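You operate a simulated robot arm through the tools that you are given. There is no shell and no other tool. Be economical: measure what you need, move in short steps, check, and stop when the job is done.

You run a simulated robot arm. Do the job below in one go: nothing can be reset, and whatever is moved stays where it is left.

JOB
Put the thickness gauge on the long bench top away on the short bench top.
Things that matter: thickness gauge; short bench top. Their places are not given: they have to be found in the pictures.

The check looks at the end state, three seconds after you hand in, the way a careful person would. Anything else that was tipped, shoved, dropped, spilled or broken makes it a failure.

ROBOT AND FRAMES
A 6-joint arm with a two-finger parallel gripper, fixed in place. Base frame: the origin is at the foot of the arm, x ahead of it, y to its left, z up; the work surface is at about z = 0. Units: mm, degrees, N and s.
With the tool pointing down near the work surface it reaches from about 180 to 460 mm from the base axis. Its first joint turns from -70.0 to 70.0 degrees. Payload 1.9 kg.
The tool frame sits at the grasp point between the pads (the TCP): z along the fingers, y along the line on which they close. The tips reach 23 mm beyond it. The gripper opens to 94 mm. The fingers are 38 mm wide and 10 mm thick; the gripper's body (54 by 96 mm) begins 39 mm behind the TCP.
Orientation is that of the tool frame in the base frame, as a unit quaternion [w, x, y, z]. With the fingers straight down and closing along the base's y, the tool's x points along the base's -x, its y along +y and its z along -z.

CONTROLS
- The arm moves only by the tool servo_tool. Its argument "targets" is a list of rows, each an object of numbers (a shift or turn left out is 0, a gripper value left out holds the last): "x", "y", "z": the shift along the base's x, y, z in units of 20 mm (1.0 is 20 mm); "ax", "ay", "az": the turn, a rotation vector about the base's x, y, z in units of 4 degrees (1.0 is 4 degrees); "fingers": the gripper command, from -1 (fully open) to 1 (shut), values between in proportion. In form: [{"x": .., "y": .., "z": .., "ax": .., "ay": .., "az": .., "fingers": ..}, ...]. A call has 1 to 20 rows; each row shifts and turns the commanded pose from where the row before left it. A call with a number of a shift or a turn outside -1 to 1 is refused whole. Rows are played at 5 a second. More than 50 mm and 8.6 degrees between two rows, or a gripper value outside its range, and nothing of the call is played. Where a pose cannot be reached the arm comes as near as it can. A force on the tool above 40 N (or 10 N above the force at the start of the call, whichever is more), or a blocked arm, ends the call early, and 0.2 s more pass. The fingers move at their own pace (about 108 mm/s each) and stop on an object; they squeeze with about 44 N. The grip force told is the motor's: it shows also when the fingers shut on nothing. Time passes only in rows, and 0.2 s behind the last, so rows that do not move let the fingers close. The reply holds the time, the measured pose of the TCP, the force on the tool along the base axes, the opening and the grip force, in the units named above and with some noise, and new pictures: "views" is both (left out), scene, wrist or none.
- Cameras (640 x 400 px; columns grow to the right, rows downward): "scene" is fixed at [47.2, 324.9, 405.4]; the picture's right is [-0.75, -0.66, 0.00], its down [-0.47, 0.54, -0.70] and it looks along [0.46, -0.53, -0.71] (base axes); focal length 214 px, centre (320, 200). "wrist" rides on the gripper at [-39, 0, -44] in the tool frame; the picture's right is [0.00, -1.00, 0.00], its down [0.97, 0.00, -0.24] and it looks along [0.24, 0.00, 0.97] (tool axes); focal length 218 px, centre (320, 200).
- point_at(camera, pixels): for up to 12 pixels [column, row] of the newest picture of that camera ("zoom" is the newest enlarged one), the place [x, y, z] in the base frame of the surface seen there, good to about 3 mm, but the place of the scene camera against the robot may be out by one fixed shift of up to 12 mm in any direction. The clock stands still meanwhile.
- inspect(camera, box): a new picture of the part [left, top, right, bottom] of that camera's present view, enlarged. The clock stands still meanwhile.
- sign_off(): hands the job in; it is judged then, once.

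Work in short steps. Measure before you move; look again where a grasp or a placing could have gone wrong, and mend it. You have 60 turns and 150 pictures in all, those below and enlarged ones among them. Open the gripper and draw the arm clear of the work before you hand the job in, unless the task says otherwise; then end with one line.

The tools are called by a JSON object that holds its "name" and its "arguments". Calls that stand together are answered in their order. servo_tool: Moves the arm, as the interface text tells. Its arguments: {"type":"object","properties":{"targets":{"type":"array","items":{"type":"object","properties":{"x":{"type":"number"},"y":{"type":"number"},"z":{"type":"number"},"ax":{"type":"number"},"ay":{"type":"number"},"az":{"type":"number"},"fingers":{"type":"number"}}}},"views":{"type":"string","enum":["both","scene","wrist","none"]}},"required":["targets"]} The other tools are called the same way: point_at (camera, pixels) gives the place of the surface under pixels of a picture; inspect (camera, box) takes an enlarged picture of a part of a camera's view; sign_off () hands the job in.

At the start:

```text
time: 0.0
ee_pos: [304.0, 38.8, 276.2]
orientation: [0.001, 0.001, 1.0, -0.002]
ft_force: [0.7, -0.3, 0.5]
finger_gap: 93.9
finger_force: 0.0
```

scene: 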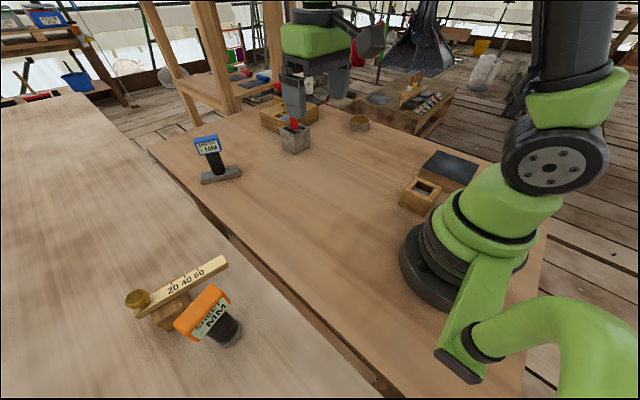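
wrist: 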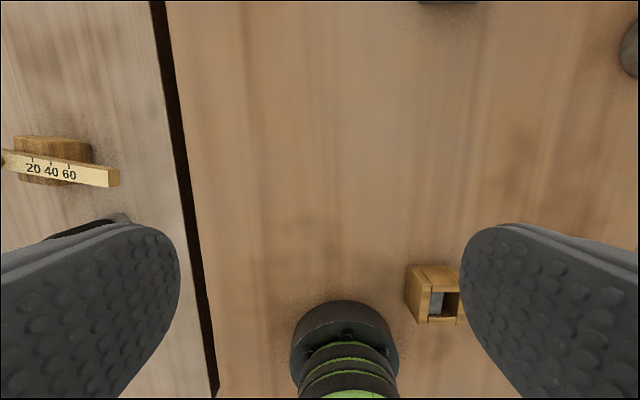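

The scene shows a blue-topped gauge near (210,155), an orange one near (208,315), and a brass rule on a block near (178,290). I enlarge these areas to identify them.

{"name": "inspect", "arguments": {"camera": "scene", "box": [110, 240, 270, 360]}}

{"name": "inspect", "arguments": {"camera": "scene", "box": [160, 80, 400, 220]}}

{"name": "point_at", "arguments": {"camera": "scene", "pixels": [[207, 315], [225, 340], [165, 318], [220, 265], [137, 300], [208, 150], [220, 178], [150, 150], [385, 390], [60, 350], [85, 100], [230, 235]]}}

```text
3.33 times, centred on (190, 300) of scene
```

zoom: 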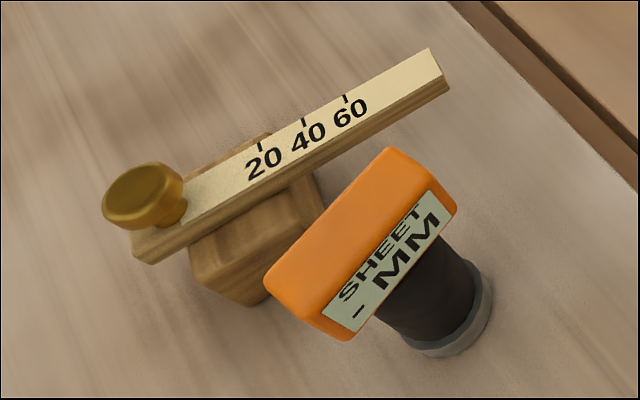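

```text
2.67 times, centred on (280, 150) of scene
```

zoom: 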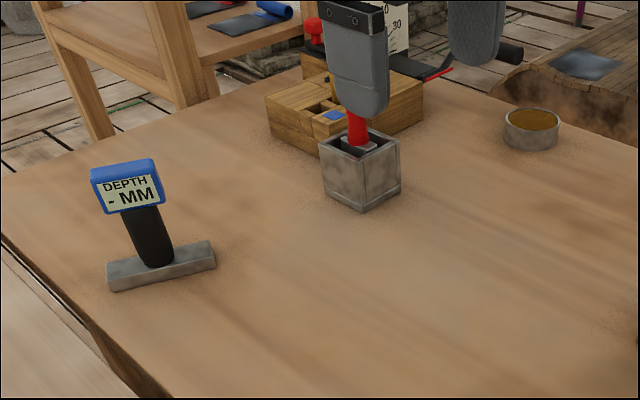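

```text
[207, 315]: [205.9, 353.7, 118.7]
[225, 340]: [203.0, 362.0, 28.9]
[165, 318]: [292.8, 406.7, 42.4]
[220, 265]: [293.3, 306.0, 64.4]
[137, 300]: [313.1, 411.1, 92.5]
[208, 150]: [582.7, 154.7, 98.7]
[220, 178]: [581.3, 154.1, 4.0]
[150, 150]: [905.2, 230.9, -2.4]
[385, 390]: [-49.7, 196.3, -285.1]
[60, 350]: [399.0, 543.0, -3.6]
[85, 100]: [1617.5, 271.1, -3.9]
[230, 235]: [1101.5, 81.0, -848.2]
```

The orange one reads "SHEET – MM", so it is the thickness gauge, on the pale (longer) bench; the blue one is a depth gauge and the brass/wood one a marking gauge. I measure its parts, the beam and the gap between the benches.

{"name": "inspect", "arguments": {"camera": "scene", "box": [110, 240, 270, 360]}}

{"name": "point_at", "arguments": {"camera": "zoom", "pixels": [[390, 155], [455, 200], [275, 280], [345, 335], [330, 240], [430, 225], [430, 290], [460, 330], [435, 355], [435, 65], [140, 245], [240, 270]]}}

{"name": "point_at", "arguments": {"camera": "scene", "pixels": [[225, 240], [240, 232], [280, 290], [305, 290], [340, 355], [300, 350], [320, 300], [330, 230], [360, 330], [400, 300], [421, 190], [405, 205]]}}

```text
3.33 times, centred on (190, 300) of scene
```

zoom: 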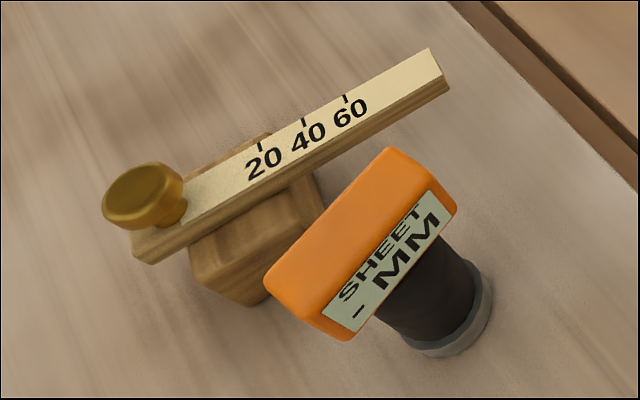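

```text
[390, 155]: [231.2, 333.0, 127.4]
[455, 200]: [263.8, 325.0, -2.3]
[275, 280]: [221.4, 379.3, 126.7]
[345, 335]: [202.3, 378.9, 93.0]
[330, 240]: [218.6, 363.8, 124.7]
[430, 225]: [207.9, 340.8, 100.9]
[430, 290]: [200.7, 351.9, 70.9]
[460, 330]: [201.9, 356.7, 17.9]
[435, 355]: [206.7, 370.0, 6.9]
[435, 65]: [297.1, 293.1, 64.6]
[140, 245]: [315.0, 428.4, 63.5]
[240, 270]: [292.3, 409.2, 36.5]
```

```text
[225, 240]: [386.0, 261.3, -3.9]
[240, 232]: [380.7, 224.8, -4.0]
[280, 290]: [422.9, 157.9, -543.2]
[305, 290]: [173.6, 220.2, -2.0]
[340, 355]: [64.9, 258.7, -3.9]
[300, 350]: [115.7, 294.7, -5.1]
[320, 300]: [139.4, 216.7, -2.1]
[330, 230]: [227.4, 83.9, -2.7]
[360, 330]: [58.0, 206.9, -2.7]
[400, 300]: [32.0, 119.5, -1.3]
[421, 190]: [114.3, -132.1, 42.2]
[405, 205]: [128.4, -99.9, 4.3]
```

The gauge head is at about x 202–231, y 333–379, z 93–127, rotated about +10°. The beam stays beyond x≈285. I go above the gauge at the present height and turn by about 11°, then look through the wrist camera.

{"name": "servo_tool", "arguments": {"targets": [{"x": -0.2, "y": 1}, {"x": -0.2, "y": 1}, {"x": -0.2, "y": 1}, {"x": -0.2, "y": 1}, {"x": -0.3, "y": 1}, {"x": -0.3, "y": 1}, {"x": -0.3, "y": 1}, {"x": -0.3, "y": 1}, {"x": -0.3, "y": 1}, {"x": -0.3, "y": 1}, {"x": -0.3, "y": 1, "az": 0.5}, {"x": -0.3, "y": 1, "az": 0.5}, {"x": -0.3, "y": 1, "az": 0.5}, {"x": -0.3, "y": 1, "az": 0.5}, {"x": -0.3, "y": 1, "az": 0.5}, {"x": -0.3, "y": 0.9}, {}, {}]}}

```text
time: 3.8
ee_pos: [215.1, 358.3, 275.1]
orientation: [0.0, -0.086, 0.996, -0.001]
ft_force: [0.2, -0.6, 0.2]
finger_gap: 93.9
finger_force: 0.1
```

scene: 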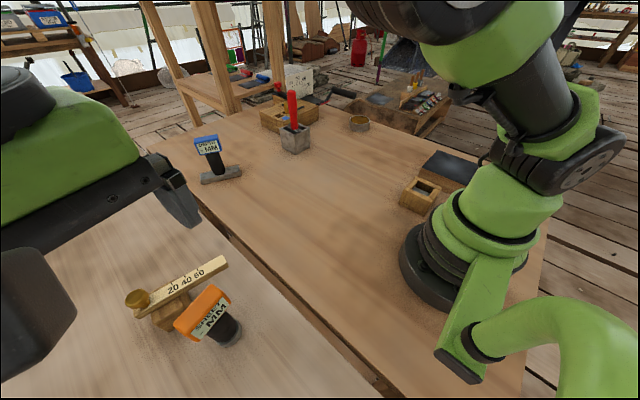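
wrist: 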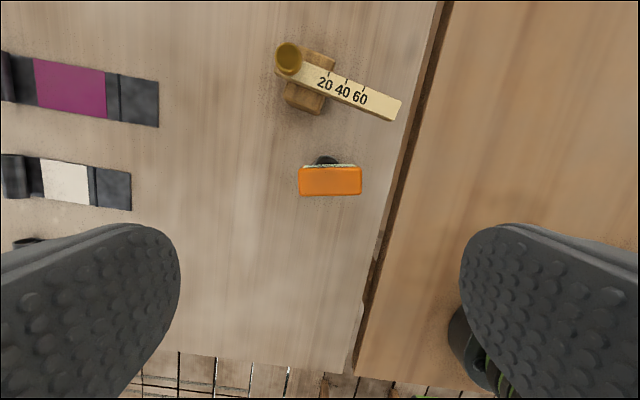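

The wrist view shows the head as an orange box at columns 299–361, rows 163–196, aligned with the image. I measure it in this camera, which has no fixed offset.

{"name": "inspect", "arguments": {"camera": "wrist", "box": [270, 30, 430, 230]}}

{"name": "point_at", "arguments": {"camera": "wrist", "pixels": [[302, 170], [302, 192], [358, 170], [358, 192], [330, 181], [327, 160], [330, 165], [395, 112], [320, 110], [405, 140], [420, 140], [390, 200]]}}

```text
2.00 times, centred on (350, 130) of wrist
```

zoom: 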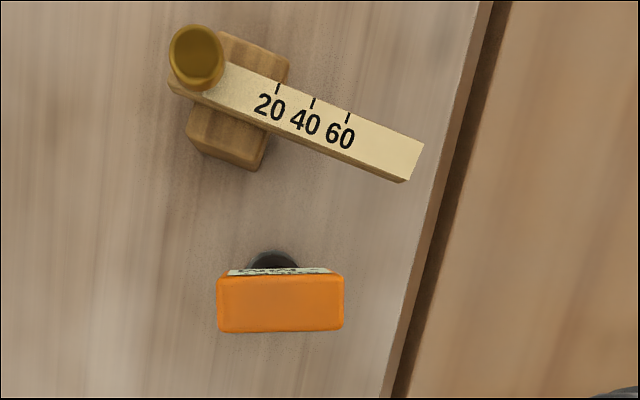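

```text
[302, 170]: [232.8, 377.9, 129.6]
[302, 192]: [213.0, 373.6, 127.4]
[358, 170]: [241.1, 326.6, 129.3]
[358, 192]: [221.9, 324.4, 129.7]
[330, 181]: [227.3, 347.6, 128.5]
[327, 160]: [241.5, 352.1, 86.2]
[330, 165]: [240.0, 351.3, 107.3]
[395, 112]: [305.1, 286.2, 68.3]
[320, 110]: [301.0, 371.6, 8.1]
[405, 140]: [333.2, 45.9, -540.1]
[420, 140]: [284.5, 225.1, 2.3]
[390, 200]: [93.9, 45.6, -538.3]
```

Head centre is about (227, 350), 54 mm along the closing line, top at z≈129, aligned within 1° of the tool. I centre and descend to TCP z≈108.

{"name": "servo_tool", "arguments": {"targets": [{"x": 0.6, "y": -0.42}, {"z": -1}, {"z": -1}, {"z": -1}, {"z": -1}, {"z": -1}, {"z": -1}, {"z": -0.8}, {"z": -0.8}, {"z": -0.7}, {}]}}

```text
time: 6.2
ee_pos: [226.9, 349.1, 110.3]
orientation: [0.0, -0.087, 0.996, 0.0]
ft_force: [-0.1, 1.3, -0.5]
finger_gap: 94.1
finger_force: 0.1
```

scene: 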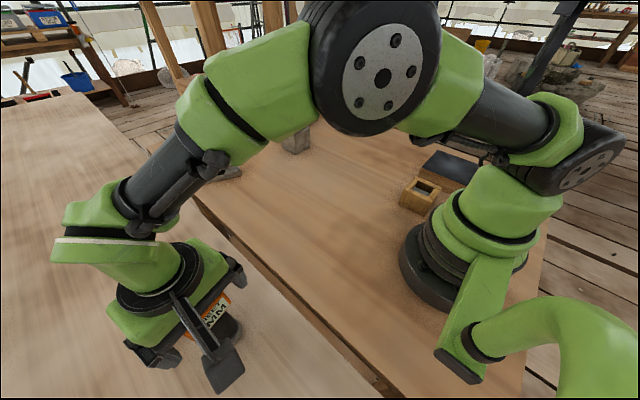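
wrist: 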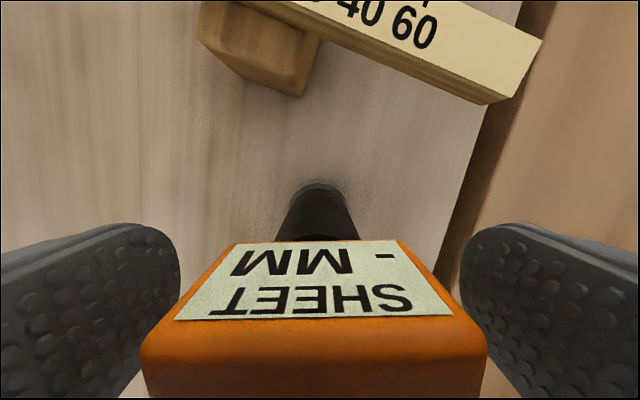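

The head sits centred between the fingers (columns 142–487). I close in place.

{"name": "servo_tool", "arguments": {"targets": [{"fingers": 1}, {"fingers": 1}, {"fingers": 1}, {"fingers": 1}], "views": "wrist"}}

```text
time: 7.2
ee_pos: [227.0, 349.9, 110.7]
orientation: [0.001, -0.085, 0.996, -0.001]
ft_force: [-0.6, 0.5, -0.1]
finger_gap: 57.7
finger_force: 43.5
```

wrist: 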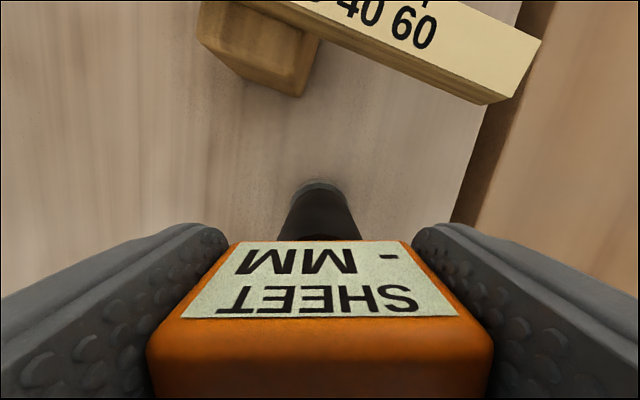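

Gripped at 57.7 mm with 43.5 N. I lift straight up slowly 80 mm and check.

{"name": "servo_tool", "arguments": {"targets": [{"z": 0.3}, {"z": 0.5}, {"z": 0.8}, {"z": 0.8}, {"z": 0.8}, {"z": 0.8}, {}]}}

```text
time: 8.8
ee_pos: [228.1, 348.1, 190.5]
orientation: [0.0, -0.087, 0.996, 0.0]
ft_force: [0.0, -1.0, -1.8]
finger_gap: 57.6
finger_force: 43.5
```

scene: 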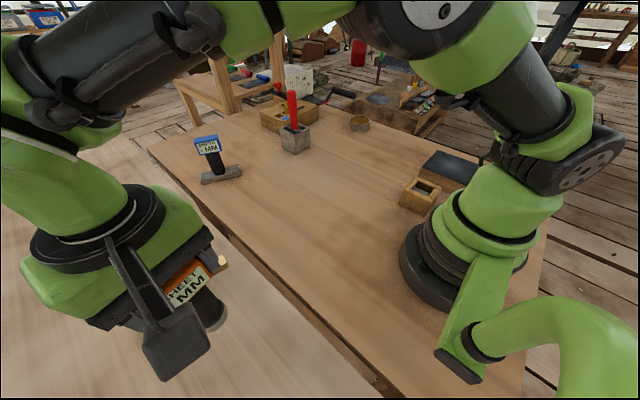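
wrist: 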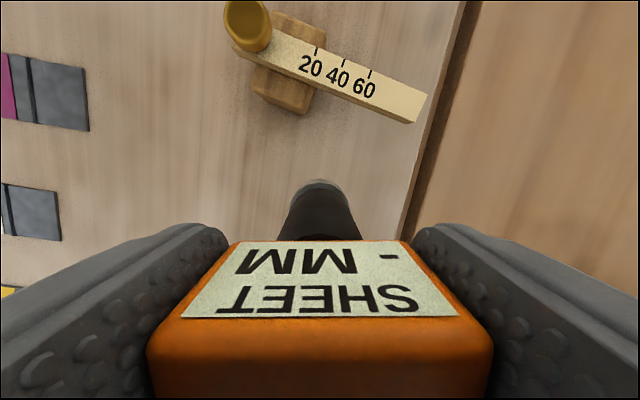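

Lifted clean and the beam did not move. I carry it across to about (300, 90) over the middle of the short bench, moving in y first to stay clear of the beam.

{"name": "servo_tool", "arguments": {"targets": [{"z": 0.5, "y": -0.5}, {"z": 0.5, "y": -0.8}, {"y": -0.9}, {"y": -0.9}, {"y": -0.9}, {"y": -0.9}, {"y": -0.9}, {"y": -0.9, "x": 0.4}, {"y": -0.9, "x": 0.4}, {"y": -0.9, "x": 0.4}, {"y": -0.9, "x": 0.4}, {"y": -0.9, "x": 0.4}, {"y": -0.9, "x": 0.4}, {"y": -0.8, "x": 0.4}, {"y": -0.6, "x": 0.4}, {"y": -0.3, "x": 0.3}, {}, {}]}}

```text
time: 12.6
ee_pos: [299.8, 89.2, 210.5]
orientation: [0.001, -0.087, 0.996, -0.001]
ft_force: [-0.1, 0.2, -2.1]
finger_gap: 57.7
finger_force: 44.0
```

scene: 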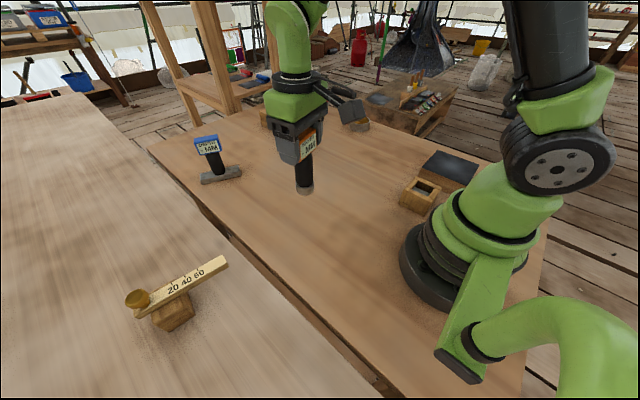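
wrist: 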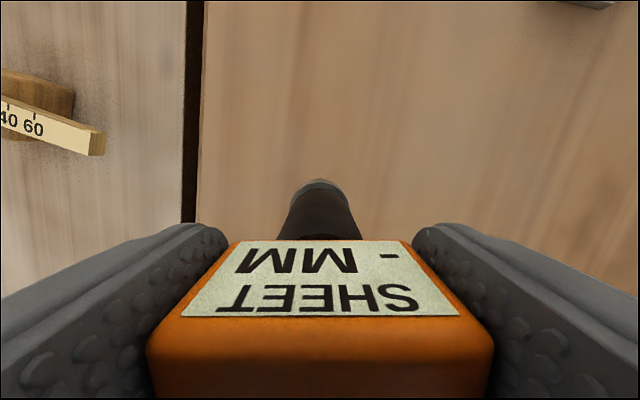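

It hangs upright over clear surface. I descend to TCP z≈116, then creep.

{"name": "servo_tool", "arguments": {"targets": [{"z": -0.8}, {"z": -1}, {"z": -1}, {"z": -0.8}, {"z": -0.6}, {"z": -0.5}, {}], "views": "none"}}

{"name": "servo_tool", "arguments": {"targets": [{"z": -0.1}, {"z": -0.05}, {}], "views": "scene"}}

```text
time: 14.2
ee_pos: [298.0, 90.3, 116.7]
orientation: [0.001, -0.086, 0.996, -0.001]
ft_force: [-0.7, 0.3, -1.3]
finger_gap: 57.6
finger_force: 44.0
```

```text
time: 15.0
ee_pos: [297.4, 90.9, 113.9]
orientation: [0.001, -0.086, 0.996, -0.001]
ft_force: [0.0, -0.1, -1.9]
finger_gap: 57.7
finger_force: 44.2
```

scene: 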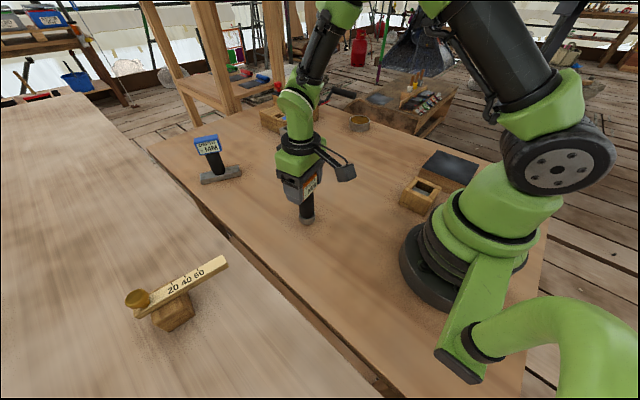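

No contact yet (force z −1.9, the object's weight). I lower in about 1 mm steps.

{"name": "servo_tool", "arguments": {"targets": [{"z": -0.05}, {}], "views": "none"}}

{"name": "servo_tool", "arguments": {"targets": [{"z": -0.05}, {}], "views": "none"}}

{"name": "servo_tool", "arguments": {"targets": [{"z": -0.05}, {}], "views": "none"}}

```text
time: 15.6
ee_pos: [298.1, 91.9, 113.2]
orientation: [0.001, -0.087, 0.996, -0.001]
ft_force: [-0.8, -0.4, -0.9]
finger_gap: 57.7
finger_force: 43.9
```

```text
time: 16.2
ee_pos: [298.7, 91.1, 111.4]
orientation: [0.001, -0.087, 0.996, -0.001]
ft_force: [-0.3, -0.6, -1.1]
finger_gap: 57.7
finger_force: 44.2
```

```text
time: 16.8
ee_pos: [298.4, 91.0, 111.3]
orientation: [0.002, -0.087, 0.996, -0.001]
ft_force: [-0.3, 0.1, -2.0]
finger_gap: 57.8
finger_force: 44.2
```

Still no clear contact; I keep stepping 1 mm.

{"name": "servo_tool", "arguments": {"targets": [{"z": -0.05}, {}], "views": "none"}}

{"name": "servo_tool", "arguments": {"targets": [{"z": -0.04}, {}], "views": "both"}}

```text
time: 17.4
ee_pos: [297.4, 92.1, 110.5]
orientation: [0.001, -0.086, 0.996, -0.001]
ft_force: [-6.2, -2.6, 21.1]
finger_gap: 57.9
finger_force: 44.1
```

```text
time: 18.0
ee_pos: [298.8, 91.3, 109.4]
orientation: [0.004, -0.087, 0.996, 0.0]
ft_force: [-0.5, -1.6, 4.1]
finger_gap: 58.0
finger_force: 44.3
stopped in row 2: the force on the tool passed its limit (the readings are from after the stop); the commanded pose is now the measured one
```

scene: 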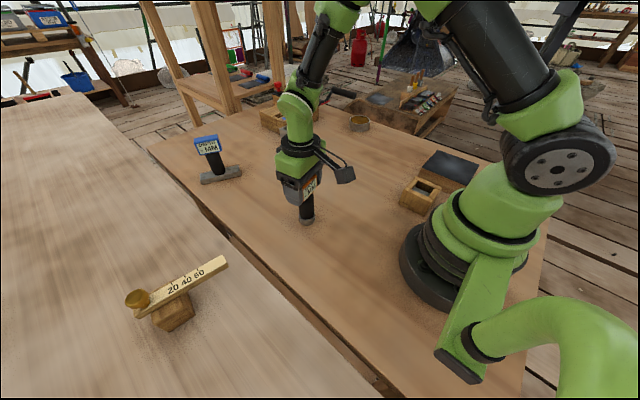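
wrist: 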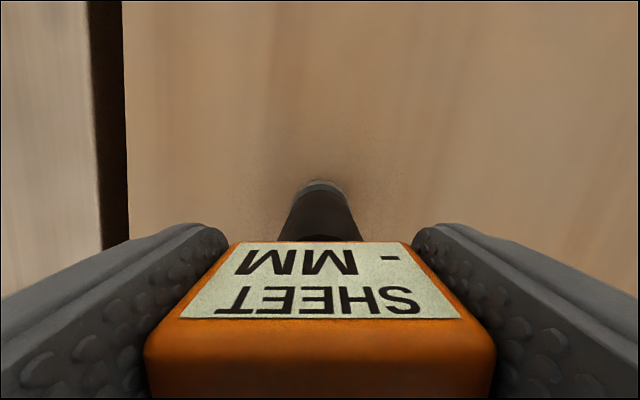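

Contact made; the base rests on the bench with about 4 N left. I open the fingers in place, slowly at first.

{"name": "servo_tool", "arguments": {"targets": [{"fingers": 0.3}, {"fingers": 0.2}, {"fingers": 0}, {"fingers": -0.5}, {"fingers": -1}, {"fingers": -1}, {"fingers": -1}]}}

```text
time: 19.6
ee_pos: [298.9, 91.5, 108.9]
orientation: [0.003, -0.087, 0.996, 0.0]
ft_force: [-0.5, 0.3, 0.3]
finger_gap: 93.8
finger_force: 0.0
```

scene: 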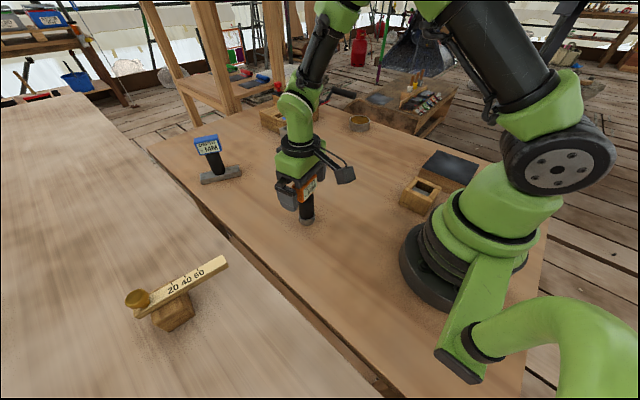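
wrist: 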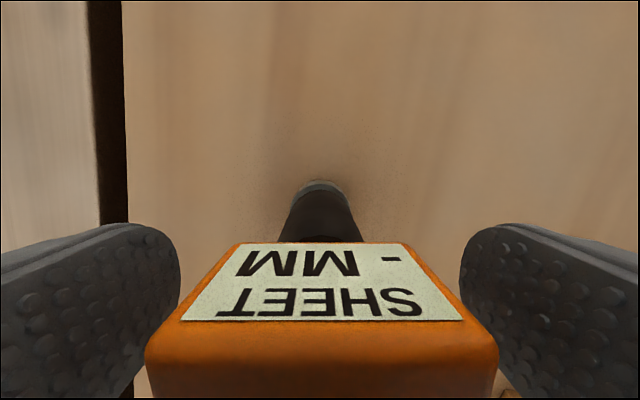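

The gauge stands on its own with the fingers clear on both sides. I rise straight up, then back off in −y and check.

{"name": "servo_tool", "arguments": {"targets": [{"z": 0.4}, {"z": 0.7}, {"z": 1}, {"z": 1}, {"z": 1}, {"z": 1}, {"z": 1}, {"z": 1}, {"z": 1}, {"y": -1}, {"y": -1}, {"y": -1}, {"y": -1}, {}]}}

```text
time: 22.6
ee_pos: [298.6, 10.1, 273.5]
orientation: [0.004, -0.086, 0.996, -0.001]
ft_force: [1.0, 0.0, -1.1]
finger_gap: 94.3
finger_force: 0.1
```

scene: 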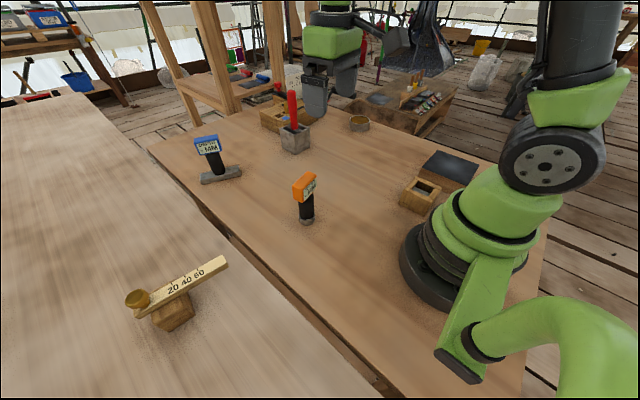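
wrist: 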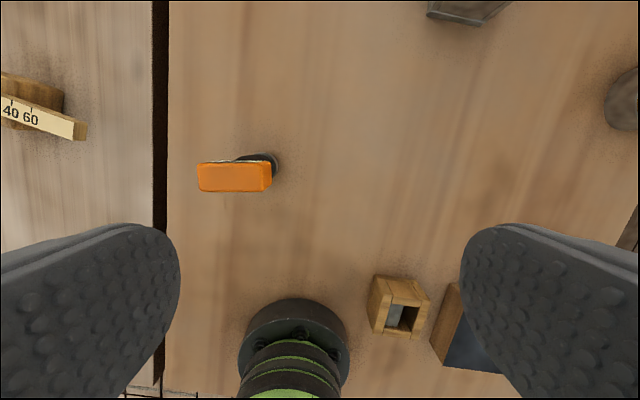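

The orange gauge stands upright on the short bench at scene (305,200). Nothing else has moved, and the arm is clear with the gripper open, so I hand in.

{"name": "sign_off", "arguments": {}}

```text
The job is handed in.
```

The thickness gauge (the orange one marked "SHEET – MM") now stands upright on the short bench top, with nothing else disturbed and the arm drawn clear.
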